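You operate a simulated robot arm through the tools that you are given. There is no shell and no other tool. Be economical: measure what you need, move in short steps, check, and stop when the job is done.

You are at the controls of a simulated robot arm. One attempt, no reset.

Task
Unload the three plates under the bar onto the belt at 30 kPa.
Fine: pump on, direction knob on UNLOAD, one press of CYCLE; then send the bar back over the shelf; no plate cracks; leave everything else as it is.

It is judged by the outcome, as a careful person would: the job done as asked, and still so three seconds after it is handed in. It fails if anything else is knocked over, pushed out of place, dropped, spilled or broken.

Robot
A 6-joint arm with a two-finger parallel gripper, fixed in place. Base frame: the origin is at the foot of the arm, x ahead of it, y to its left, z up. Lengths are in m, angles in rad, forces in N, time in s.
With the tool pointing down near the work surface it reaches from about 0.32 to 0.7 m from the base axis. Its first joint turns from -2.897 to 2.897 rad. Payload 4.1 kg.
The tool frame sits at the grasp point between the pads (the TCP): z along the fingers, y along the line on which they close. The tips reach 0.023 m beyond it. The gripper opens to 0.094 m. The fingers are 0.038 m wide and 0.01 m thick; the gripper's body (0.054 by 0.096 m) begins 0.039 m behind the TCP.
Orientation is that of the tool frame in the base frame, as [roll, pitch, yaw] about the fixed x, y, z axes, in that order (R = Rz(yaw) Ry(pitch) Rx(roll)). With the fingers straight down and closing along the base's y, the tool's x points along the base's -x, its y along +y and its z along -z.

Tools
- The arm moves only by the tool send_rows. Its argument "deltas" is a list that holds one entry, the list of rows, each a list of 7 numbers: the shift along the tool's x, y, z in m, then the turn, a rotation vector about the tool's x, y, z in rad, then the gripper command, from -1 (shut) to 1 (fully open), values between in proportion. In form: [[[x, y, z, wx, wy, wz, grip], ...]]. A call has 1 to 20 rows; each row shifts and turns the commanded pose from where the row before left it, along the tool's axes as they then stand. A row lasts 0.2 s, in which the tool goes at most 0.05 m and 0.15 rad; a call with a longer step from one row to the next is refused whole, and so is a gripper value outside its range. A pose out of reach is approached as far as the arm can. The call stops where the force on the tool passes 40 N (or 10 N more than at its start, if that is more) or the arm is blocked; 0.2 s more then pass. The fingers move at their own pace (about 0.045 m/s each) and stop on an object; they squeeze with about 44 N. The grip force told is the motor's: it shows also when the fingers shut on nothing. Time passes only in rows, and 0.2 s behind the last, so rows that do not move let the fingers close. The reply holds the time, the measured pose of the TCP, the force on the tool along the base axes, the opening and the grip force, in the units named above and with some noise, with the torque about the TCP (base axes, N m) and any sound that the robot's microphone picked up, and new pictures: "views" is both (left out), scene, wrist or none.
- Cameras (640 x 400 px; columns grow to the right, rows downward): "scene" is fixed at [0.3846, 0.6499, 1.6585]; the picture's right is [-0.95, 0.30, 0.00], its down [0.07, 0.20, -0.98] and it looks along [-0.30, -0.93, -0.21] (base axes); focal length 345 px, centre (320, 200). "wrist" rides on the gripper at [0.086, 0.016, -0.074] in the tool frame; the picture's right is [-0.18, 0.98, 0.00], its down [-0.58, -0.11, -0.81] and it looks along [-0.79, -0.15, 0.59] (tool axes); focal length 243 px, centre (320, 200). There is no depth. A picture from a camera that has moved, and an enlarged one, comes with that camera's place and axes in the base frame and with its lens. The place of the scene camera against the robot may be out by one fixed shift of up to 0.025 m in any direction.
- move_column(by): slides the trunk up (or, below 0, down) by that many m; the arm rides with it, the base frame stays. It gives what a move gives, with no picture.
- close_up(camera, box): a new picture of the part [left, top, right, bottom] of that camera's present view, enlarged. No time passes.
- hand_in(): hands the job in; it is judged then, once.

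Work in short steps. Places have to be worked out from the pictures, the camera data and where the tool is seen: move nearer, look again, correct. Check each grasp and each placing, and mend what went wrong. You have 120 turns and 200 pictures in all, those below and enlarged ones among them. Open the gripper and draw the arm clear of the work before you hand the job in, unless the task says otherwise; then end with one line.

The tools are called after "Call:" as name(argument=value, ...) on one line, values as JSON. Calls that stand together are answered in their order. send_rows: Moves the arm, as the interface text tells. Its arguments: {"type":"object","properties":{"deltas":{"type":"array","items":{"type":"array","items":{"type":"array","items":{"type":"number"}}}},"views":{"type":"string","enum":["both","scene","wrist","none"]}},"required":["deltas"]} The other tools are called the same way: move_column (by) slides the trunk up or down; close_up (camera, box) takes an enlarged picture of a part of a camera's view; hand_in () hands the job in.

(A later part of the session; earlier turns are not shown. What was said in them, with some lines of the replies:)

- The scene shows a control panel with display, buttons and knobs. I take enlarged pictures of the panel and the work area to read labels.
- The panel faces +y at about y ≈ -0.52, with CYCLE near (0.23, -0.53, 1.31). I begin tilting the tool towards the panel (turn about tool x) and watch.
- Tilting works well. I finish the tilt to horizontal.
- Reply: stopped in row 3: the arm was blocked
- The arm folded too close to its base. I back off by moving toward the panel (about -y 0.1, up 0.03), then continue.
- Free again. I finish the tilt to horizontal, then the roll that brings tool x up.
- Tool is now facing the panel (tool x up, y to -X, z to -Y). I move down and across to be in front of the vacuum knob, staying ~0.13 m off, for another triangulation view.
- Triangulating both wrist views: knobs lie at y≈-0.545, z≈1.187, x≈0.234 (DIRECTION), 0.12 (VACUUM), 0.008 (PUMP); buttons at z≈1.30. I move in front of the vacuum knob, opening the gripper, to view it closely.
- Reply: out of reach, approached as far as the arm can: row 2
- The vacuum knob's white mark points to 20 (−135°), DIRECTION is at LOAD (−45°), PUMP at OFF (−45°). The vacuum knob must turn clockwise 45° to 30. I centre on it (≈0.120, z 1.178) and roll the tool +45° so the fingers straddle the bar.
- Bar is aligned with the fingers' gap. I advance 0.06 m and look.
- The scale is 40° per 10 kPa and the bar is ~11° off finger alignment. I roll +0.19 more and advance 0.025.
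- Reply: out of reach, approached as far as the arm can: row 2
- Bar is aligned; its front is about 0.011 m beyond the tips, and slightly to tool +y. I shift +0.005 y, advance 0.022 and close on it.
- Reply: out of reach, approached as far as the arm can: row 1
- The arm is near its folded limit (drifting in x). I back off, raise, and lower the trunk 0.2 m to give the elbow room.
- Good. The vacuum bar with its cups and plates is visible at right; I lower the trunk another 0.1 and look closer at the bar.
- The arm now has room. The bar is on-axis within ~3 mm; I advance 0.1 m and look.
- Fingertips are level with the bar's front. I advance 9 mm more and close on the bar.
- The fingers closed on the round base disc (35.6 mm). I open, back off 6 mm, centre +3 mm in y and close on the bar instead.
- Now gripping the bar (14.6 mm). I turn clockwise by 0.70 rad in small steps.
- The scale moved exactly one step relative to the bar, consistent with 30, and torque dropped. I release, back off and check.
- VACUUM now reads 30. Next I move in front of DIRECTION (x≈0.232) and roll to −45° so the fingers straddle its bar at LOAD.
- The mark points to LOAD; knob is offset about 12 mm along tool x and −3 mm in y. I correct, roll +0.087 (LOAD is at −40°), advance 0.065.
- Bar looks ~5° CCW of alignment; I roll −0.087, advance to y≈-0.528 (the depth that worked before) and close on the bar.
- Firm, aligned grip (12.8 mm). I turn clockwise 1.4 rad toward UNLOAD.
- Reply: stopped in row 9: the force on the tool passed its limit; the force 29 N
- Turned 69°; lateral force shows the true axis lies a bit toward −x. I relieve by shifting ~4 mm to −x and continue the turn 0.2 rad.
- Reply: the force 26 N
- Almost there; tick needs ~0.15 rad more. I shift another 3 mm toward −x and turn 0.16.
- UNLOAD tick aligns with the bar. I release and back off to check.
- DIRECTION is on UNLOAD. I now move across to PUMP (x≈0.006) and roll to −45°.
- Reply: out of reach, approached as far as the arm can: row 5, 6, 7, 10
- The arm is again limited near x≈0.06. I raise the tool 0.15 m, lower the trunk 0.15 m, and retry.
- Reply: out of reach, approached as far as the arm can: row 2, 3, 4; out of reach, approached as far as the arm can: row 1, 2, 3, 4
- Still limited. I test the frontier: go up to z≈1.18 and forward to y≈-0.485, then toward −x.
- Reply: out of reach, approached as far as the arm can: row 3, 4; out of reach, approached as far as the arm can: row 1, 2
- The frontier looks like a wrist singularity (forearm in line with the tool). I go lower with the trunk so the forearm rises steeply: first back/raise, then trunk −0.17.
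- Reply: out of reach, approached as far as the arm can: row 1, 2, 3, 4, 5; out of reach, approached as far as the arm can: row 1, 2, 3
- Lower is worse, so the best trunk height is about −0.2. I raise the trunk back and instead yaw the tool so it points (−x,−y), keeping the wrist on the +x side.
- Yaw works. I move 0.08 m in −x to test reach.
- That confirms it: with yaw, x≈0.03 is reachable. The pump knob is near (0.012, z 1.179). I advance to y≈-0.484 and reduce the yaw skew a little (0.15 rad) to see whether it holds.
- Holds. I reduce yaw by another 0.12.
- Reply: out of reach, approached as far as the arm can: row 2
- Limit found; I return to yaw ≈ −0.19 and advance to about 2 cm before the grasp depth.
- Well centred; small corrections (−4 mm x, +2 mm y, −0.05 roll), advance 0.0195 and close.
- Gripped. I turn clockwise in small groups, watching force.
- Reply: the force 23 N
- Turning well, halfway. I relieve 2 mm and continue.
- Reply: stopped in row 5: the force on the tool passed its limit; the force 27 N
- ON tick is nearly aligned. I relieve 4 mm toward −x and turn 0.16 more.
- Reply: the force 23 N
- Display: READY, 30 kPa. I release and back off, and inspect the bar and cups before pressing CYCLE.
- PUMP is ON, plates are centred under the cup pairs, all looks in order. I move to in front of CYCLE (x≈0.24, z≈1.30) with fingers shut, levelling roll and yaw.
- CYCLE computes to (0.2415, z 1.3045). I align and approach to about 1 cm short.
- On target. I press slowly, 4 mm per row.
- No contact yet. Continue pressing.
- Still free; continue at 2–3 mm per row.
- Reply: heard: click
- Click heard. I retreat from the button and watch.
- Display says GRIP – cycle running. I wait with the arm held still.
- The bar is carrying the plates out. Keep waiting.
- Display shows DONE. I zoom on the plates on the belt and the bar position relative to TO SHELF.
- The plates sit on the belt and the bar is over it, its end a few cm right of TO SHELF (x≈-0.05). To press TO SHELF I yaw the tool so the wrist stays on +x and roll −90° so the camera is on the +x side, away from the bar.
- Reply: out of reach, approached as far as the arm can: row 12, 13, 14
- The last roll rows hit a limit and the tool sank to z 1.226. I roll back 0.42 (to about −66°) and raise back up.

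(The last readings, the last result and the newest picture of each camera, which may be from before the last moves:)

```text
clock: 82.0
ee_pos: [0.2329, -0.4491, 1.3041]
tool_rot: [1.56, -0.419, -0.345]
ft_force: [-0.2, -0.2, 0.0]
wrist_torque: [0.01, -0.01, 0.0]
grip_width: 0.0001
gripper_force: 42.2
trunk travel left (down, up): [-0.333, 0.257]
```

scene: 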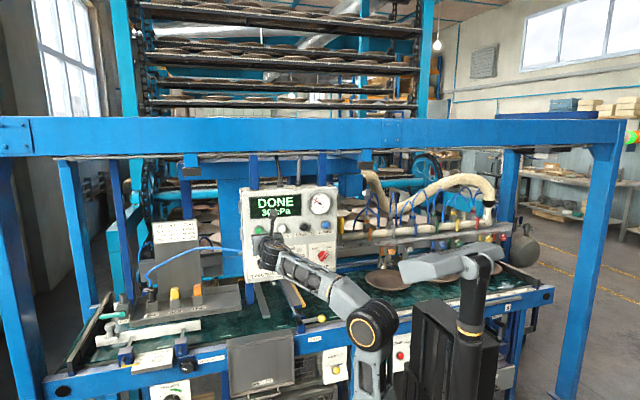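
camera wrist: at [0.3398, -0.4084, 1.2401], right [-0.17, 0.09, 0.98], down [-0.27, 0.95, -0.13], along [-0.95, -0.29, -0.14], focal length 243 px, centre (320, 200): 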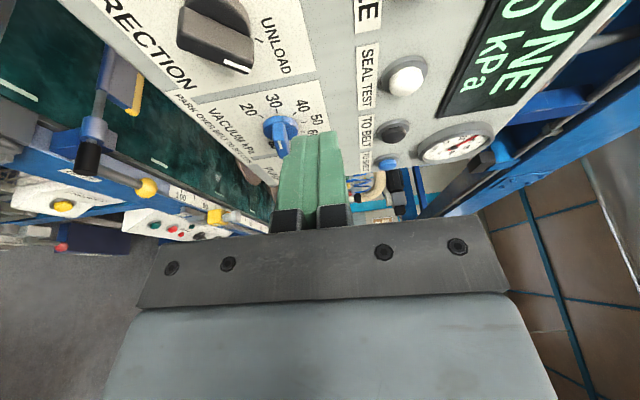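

Good. Now move along −x to x≈0.06 in front of the buttons.

Call:
send_rows(deltas=[[[-0.0292, 0.0131, 0.0115, 0, 0, 0, -1], [-0.0292, 0.0131, 0.0115, 0, 0, 0, -1], [-0.0292, 0.0131, 0.0115, 0, 0, 0, -1], [-0.0292, 0.0131, 0.0115, 0, 0, 0, -1], [-0.0292, 0.0131, 0.0115, 0, 0, 0, -1]]])

```text
clock: 83.2
ee_pos: [0.0637, -0.4476, 1.306]
tool_rot: [1.559, -0.419, -0.346]
ft_force: [-0.2, 0.0, 1.6]
wrist_torque: [0.03, 0.01, -0.02]
grip_width: 0.0001
gripper_force: 42.3
trunk travel left (down, up): [-0.333, 0.257]
camera wrist: at [0.1571, -0.4015, 1.3549], right [-0.53, 0.2, 0.82], down [-0.18, 0.92, -0.35], along [-0.83, -0.33, -0.45], focal length 243 px, centre (320, 200)
```

scene: 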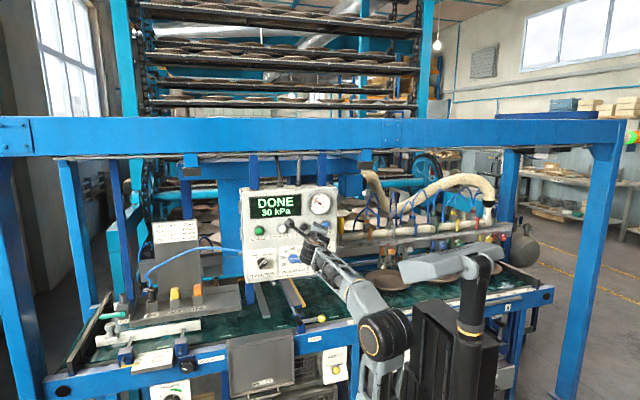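
wrist: 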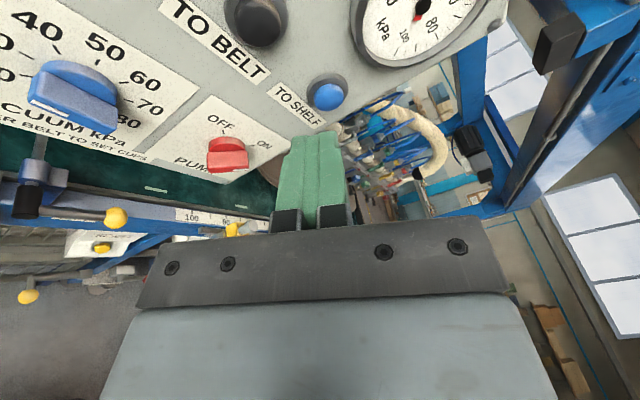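

TO SHELF is at about (−0.004, z 1.298). I move to a standoff 5 cm along the tool axis and check clearance to the bar end.

Call:
send_rows(deltas=[[[-0.014, 0.003, 0.0245, 0, 0, 0, -1], [-0.014, 0.003, 0.0245, 0, 0, 0, -1]]], views="wrist")

Call:
close_up(camera="scene", box=[270, 180, 390, 260])

```text
clock: 83.8
ee_pos: [0.0193, -0.4839, 1.2992]
tool_rot: [1.556, -0.421, -0.343]
ft_force: [0.7, 0.3, 0.1]
wrist_torque: [-0.02, -0.01, -0.01]
grip_width: 0.0
gripper_force: 42.6
trunk travel left (down, up): [-0.333, 0.257]
camera wrist: at [0.1136, -0.4383, 1.3487], right [-0.53, 0.21, 0.82], down [-0.18, 0.92, -0.35], along [-0.83, -0.33, -0.45], focal length 243 px, centre (320, 200)
```

wrist: 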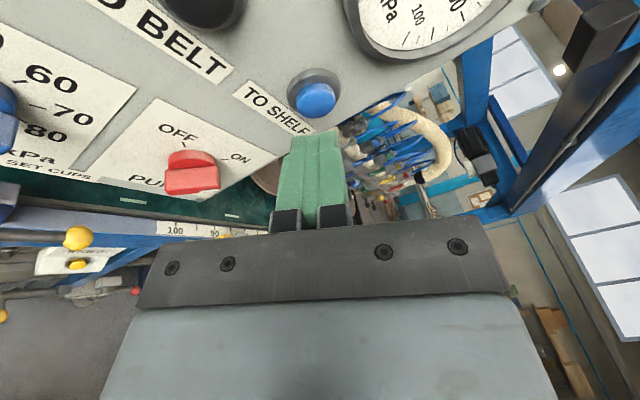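

```text
5.00 times, centred on (330, 220) of scene
camera zoom: at [0.3846, 0.6499, 1.6585], right [-0.95, 0.3, 0.0], down [0.07, 0.2, -0.98], along [-0.3, -0.93, -0.21], focal length 1724 px, centre (270, 100)
```

zoom: 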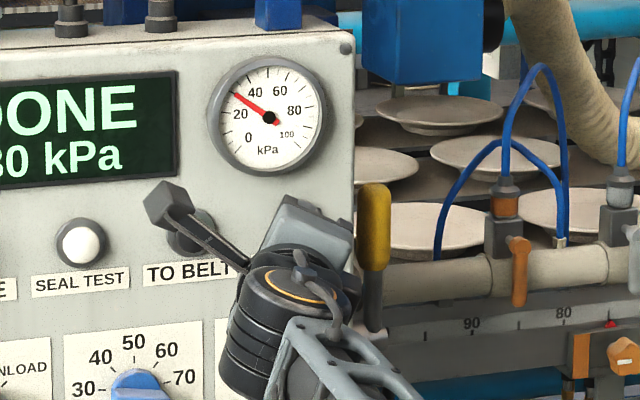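

Aligned and clear of the bar and yellow lever. Advance 4 cm, then small steps.

Call:
send_rows(deltas=[[[0, 0, 0.02, 0, 0, 0, -1], [0, 0, 0.018, 0, 0, 0, -1]]], views="wrist")

```text
clock: 84.4
ee_pos: [0.0062, -0.521, 1.2967]
tool_rot: [1.552, -0.422, -0.346]
ft_force: [0.0, 0.7, -0.4]
wrist_torque: [0.0, -0.01, 0.0]
grip_width: 0.0001
gripper_force: 42.7
out of reach, approached as far as the arm can: row 2
trunk travel left (down, up): [-0.333, 0.257]
camera wrist: at [0.101, -0.4741, 1.3463], right [-0.53, 0.21, 0.82], down [-0.18, 0.92, -0.35], along [-0.83, -0.33, -0.45], focal length 243 px, centre (320, 200)
```

wrist: 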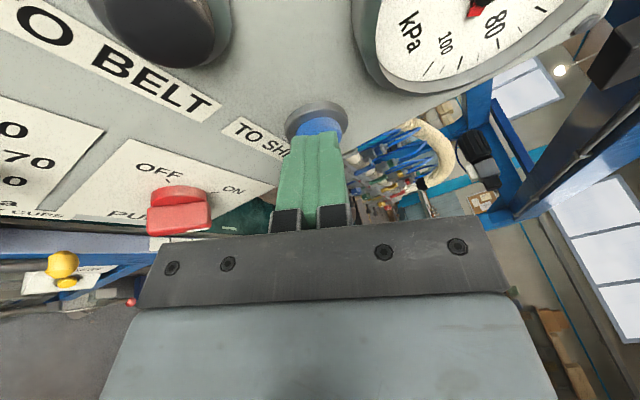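

Still on target, slight reach limit. Continue with small steps.

Call:
send_rows(deltas=[[[0, 0, 0.004, 0, 0, 0, -1], [0, 0, 0.004, 0, 0, 0, -1], [0, 0, 0.003, 0, 0, 0, -1]]], views="none")

```text
clock: 85.2
ee_pos: [0.0032, -0.5306, 1.2948]
tool_rot: [1.553, -0.422, -0.344]
ft_force: [0.4, 0.7, 0.5]
wrist_torque: [-0.02, 0.02, -0.01]
grip_width: 0.0
gripper_force: 41.8
trunk travel left (down, up): [-0.333, 0.257]
```

Call:
send_rows(deltas=[[[0, 0, 0.003, 0, 0, 0, -1], [0, 0, 0.003, 0, 0, 0, -1]]], views="scene")

```text
clock: 85.8
ee_pos: [0.0034, -0.5338, 1.2944]
tool_rot: [1.551, -0.42, -0.343]
ft_force: [4.5, 4.1, 1.8]
wrist_torque: [-0.05, -0.03, 0.07]
grip_width: 0.0
gripper_force: 42.8
out of reach, approached as far as the arm can: row 1
trunk travel left (down, up): [-0.333, 0.257]
heard: click
```

scene: 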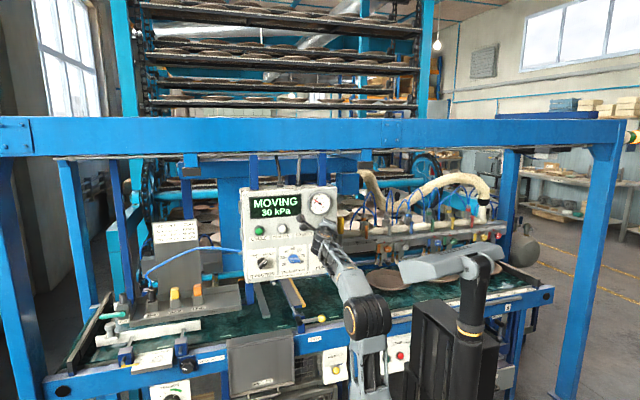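

Click heard and the display says MOVING. I retreat along the tool axis and wait, opening the gripper.

Call:
send_rows(deltas=[[[0, 0, -0.02, 0, 0, 0, -1], [0, 0, -0.02, 0, 0, 0, -1], [0, 0, -0.02, 0, 0, 0, -1], [0.02, -0.01, -0.02, 0, 0, 0, -1], [0.03, -0.013, -0.01, 0, 0, 0, -1], [0.03, -0.013, -0.01, 0, 0, 0, -1], [0.03, -0.013, -0.01, 0, 0, 0, -1], [0, 0, 0, 0, 0, 0, 0.3], [0, 0, 0, 0, 0, 0, 0.3], [0, 0, 0, 0, 0, 0, 0.3], [0, 0, 0, 0, 0, 0, 0.3], [0, 0, 0, 0, 0, 0, 0.3], [0, 0, 0, 0, 0, 0, 0.3], [0, 0, 0, 0, 0, 0, 0.3], [0, 0, 0, 0, 0, 0, 0.3]]], views="scene")

Call:
send_rows(deltas=[[[0, 0, 0, 0, 0, 0, 0.3], [0, 0, 0, 0, 0, 0, 0.3], [0, 0, 0, 0, 0, 0, 0.3], [0, 0, 0, 0, 0, 0, 0.3], [0, 0, 0, 0, 0, 0, 0.3], [0, 0, 0, 0, 0, 0, 0.3], [0, 0, 0, 0, 0, 0, 0.3], [0, 0, 0, 0, 0, 0, 0.3], [0, 0, 0, 0, 0, 0, 0.3], [0, 0, 0, 0, 0, 0, 0.3], [0, 0, 0, 0, 0, 0, 0.3], [0, 0, 0, 0, 0, 0, 0.3], [0, 0, 0, 0, 0, 0, 0.3], [0, 0, 0, 0, 0, 0, 0.3], [0, 0, 0, 0, 0, 0, 0.3], [0, 0, 0, 0, 0, 0, 0.3], [0, 0, 0, 0, 0, 0, 0.3], [0, 0, 0, 0, 0, 0, 0.3], [0, 0, 0, 0, 0, 0, 0.3]]], views="scene")

```text
clock: 89.0
ee_pos: [0.1539, -0.4734, 1.2943]
tool_rot: [1.558, -0.418, -0.346]
ft_force: [-0.1, -0.1, 0.4]
wrist_torque: [0.0, 0.0, 0.01]
grip_width: 0.0609
gripper_force: 0.1
trunk travel left (down, up): [-0.333, 0.257]
```

scene: 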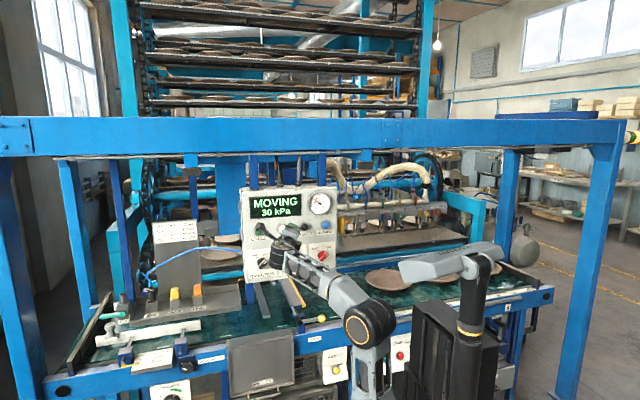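

```text
clock: 93.0
ee_pos: [0.1544, -0.4727, 1.2941]
tool_rot: [1.559, -0.42, -0.347]
ft_force: [-0.9, 0.0, -0.5]
wrist_torque: [0.03, -0.02, 0.01]
grip_width: 0.0611
gripper_force: 0.1
trunk travel left (down, up): [-0.333, 0.257]
```

scene: 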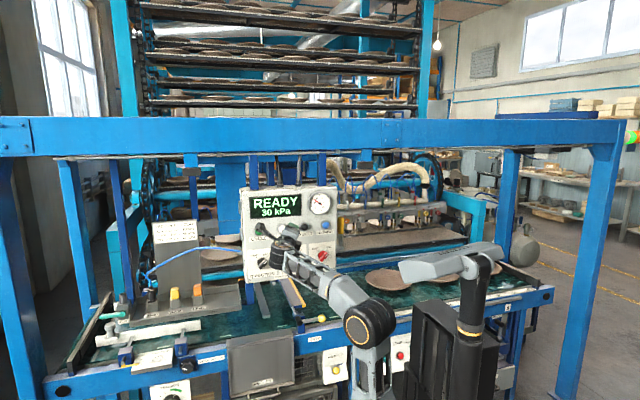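

READY; the bar is back over the shelf. I draw the arm back and up a bit and inspect the final state.

Call:
send_rows(deltas=[[[0.012, 0.027, -0.02, 0, 0, 0, 1], [0.012, 0.027, -0.02, 0, 0, 0, 1], [0.012, 0.027, -0.01, 0, 0, 0, 1], [0.012, 0.027, 0, 0, 0, 0, 1]]], views="scene")

Call:
close_up(camera="scene", box=[330, 180, 530, 310])

Call:
close_up(camera="scene", box=[230, 170, 350, 290])

```text
clock: 94.0
ee_pos: [0.1773, -0.4214, 1.3388]
tool_rot: [1.553, -0.423, -0.344]
ft_force: [-1.5, 0.5, -0.3]
wrist_torque: [0.0, 0.0, 0.02]
grip_width: 0.0942
gripper_force: 0.1
out of reach, approached as far as the arm can: row 2, 3, 4
trunk travel left (down, up): [-0.333, 0.257]
```

scene: 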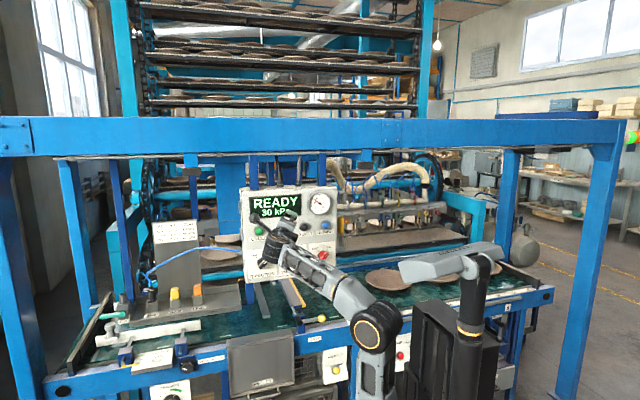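

```text
3.08 times, centred on (430, 245) of scene
camera zoom: at [0.3846, 0.6499, 1.6585], right [-0.95, 0.3, 0.0], down [0.07, 0.2, -0.98], along [-0.3, -0.93, -0.21], focal length 1061 px, centre (-18, 62)
```

zoom: 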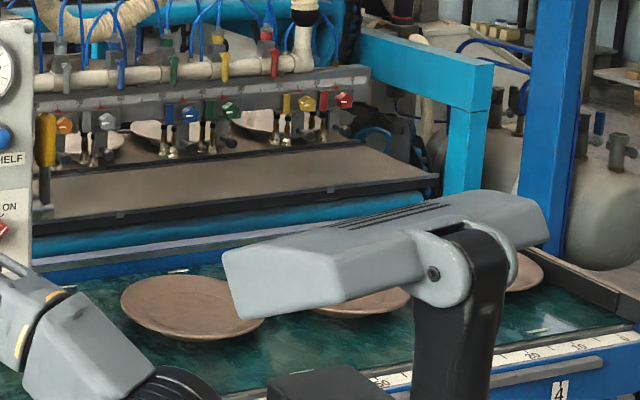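

```text
3.33 times, centred on (290, 230) of scene
camera zoom: at [0.3846, 0.6499, 1.6585], right [-0.95, 0.3, 0.0], down [0.07, 0.2, -0.98], along [-0.3, -0.93, -0.21], focal length 1150 px, centre (420, 100)
```

zoom: 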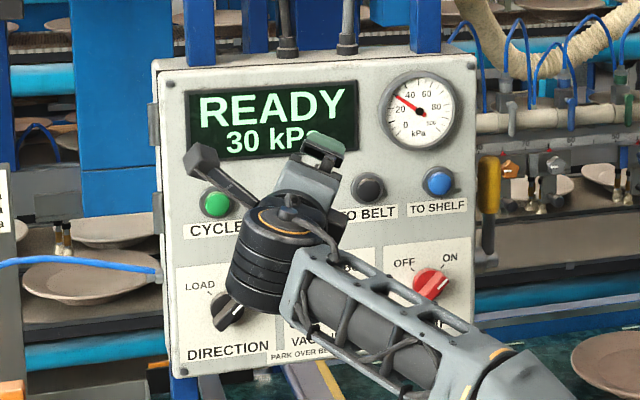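

Three plates lie whole on the belt, the shelf place is empty, the bar is back over the shelf, READY at 30 kPa; the gripper is open and clear. I hand in.

Call:
hand_in()

```text
The job is handed in.
```

I unloaded the three plates onto the belt at 30 kPa with one press of CYCLE, then sent the bar back over the shelf. No cracks were visible, though the robot's own body partly hid two of the plates from the camera.
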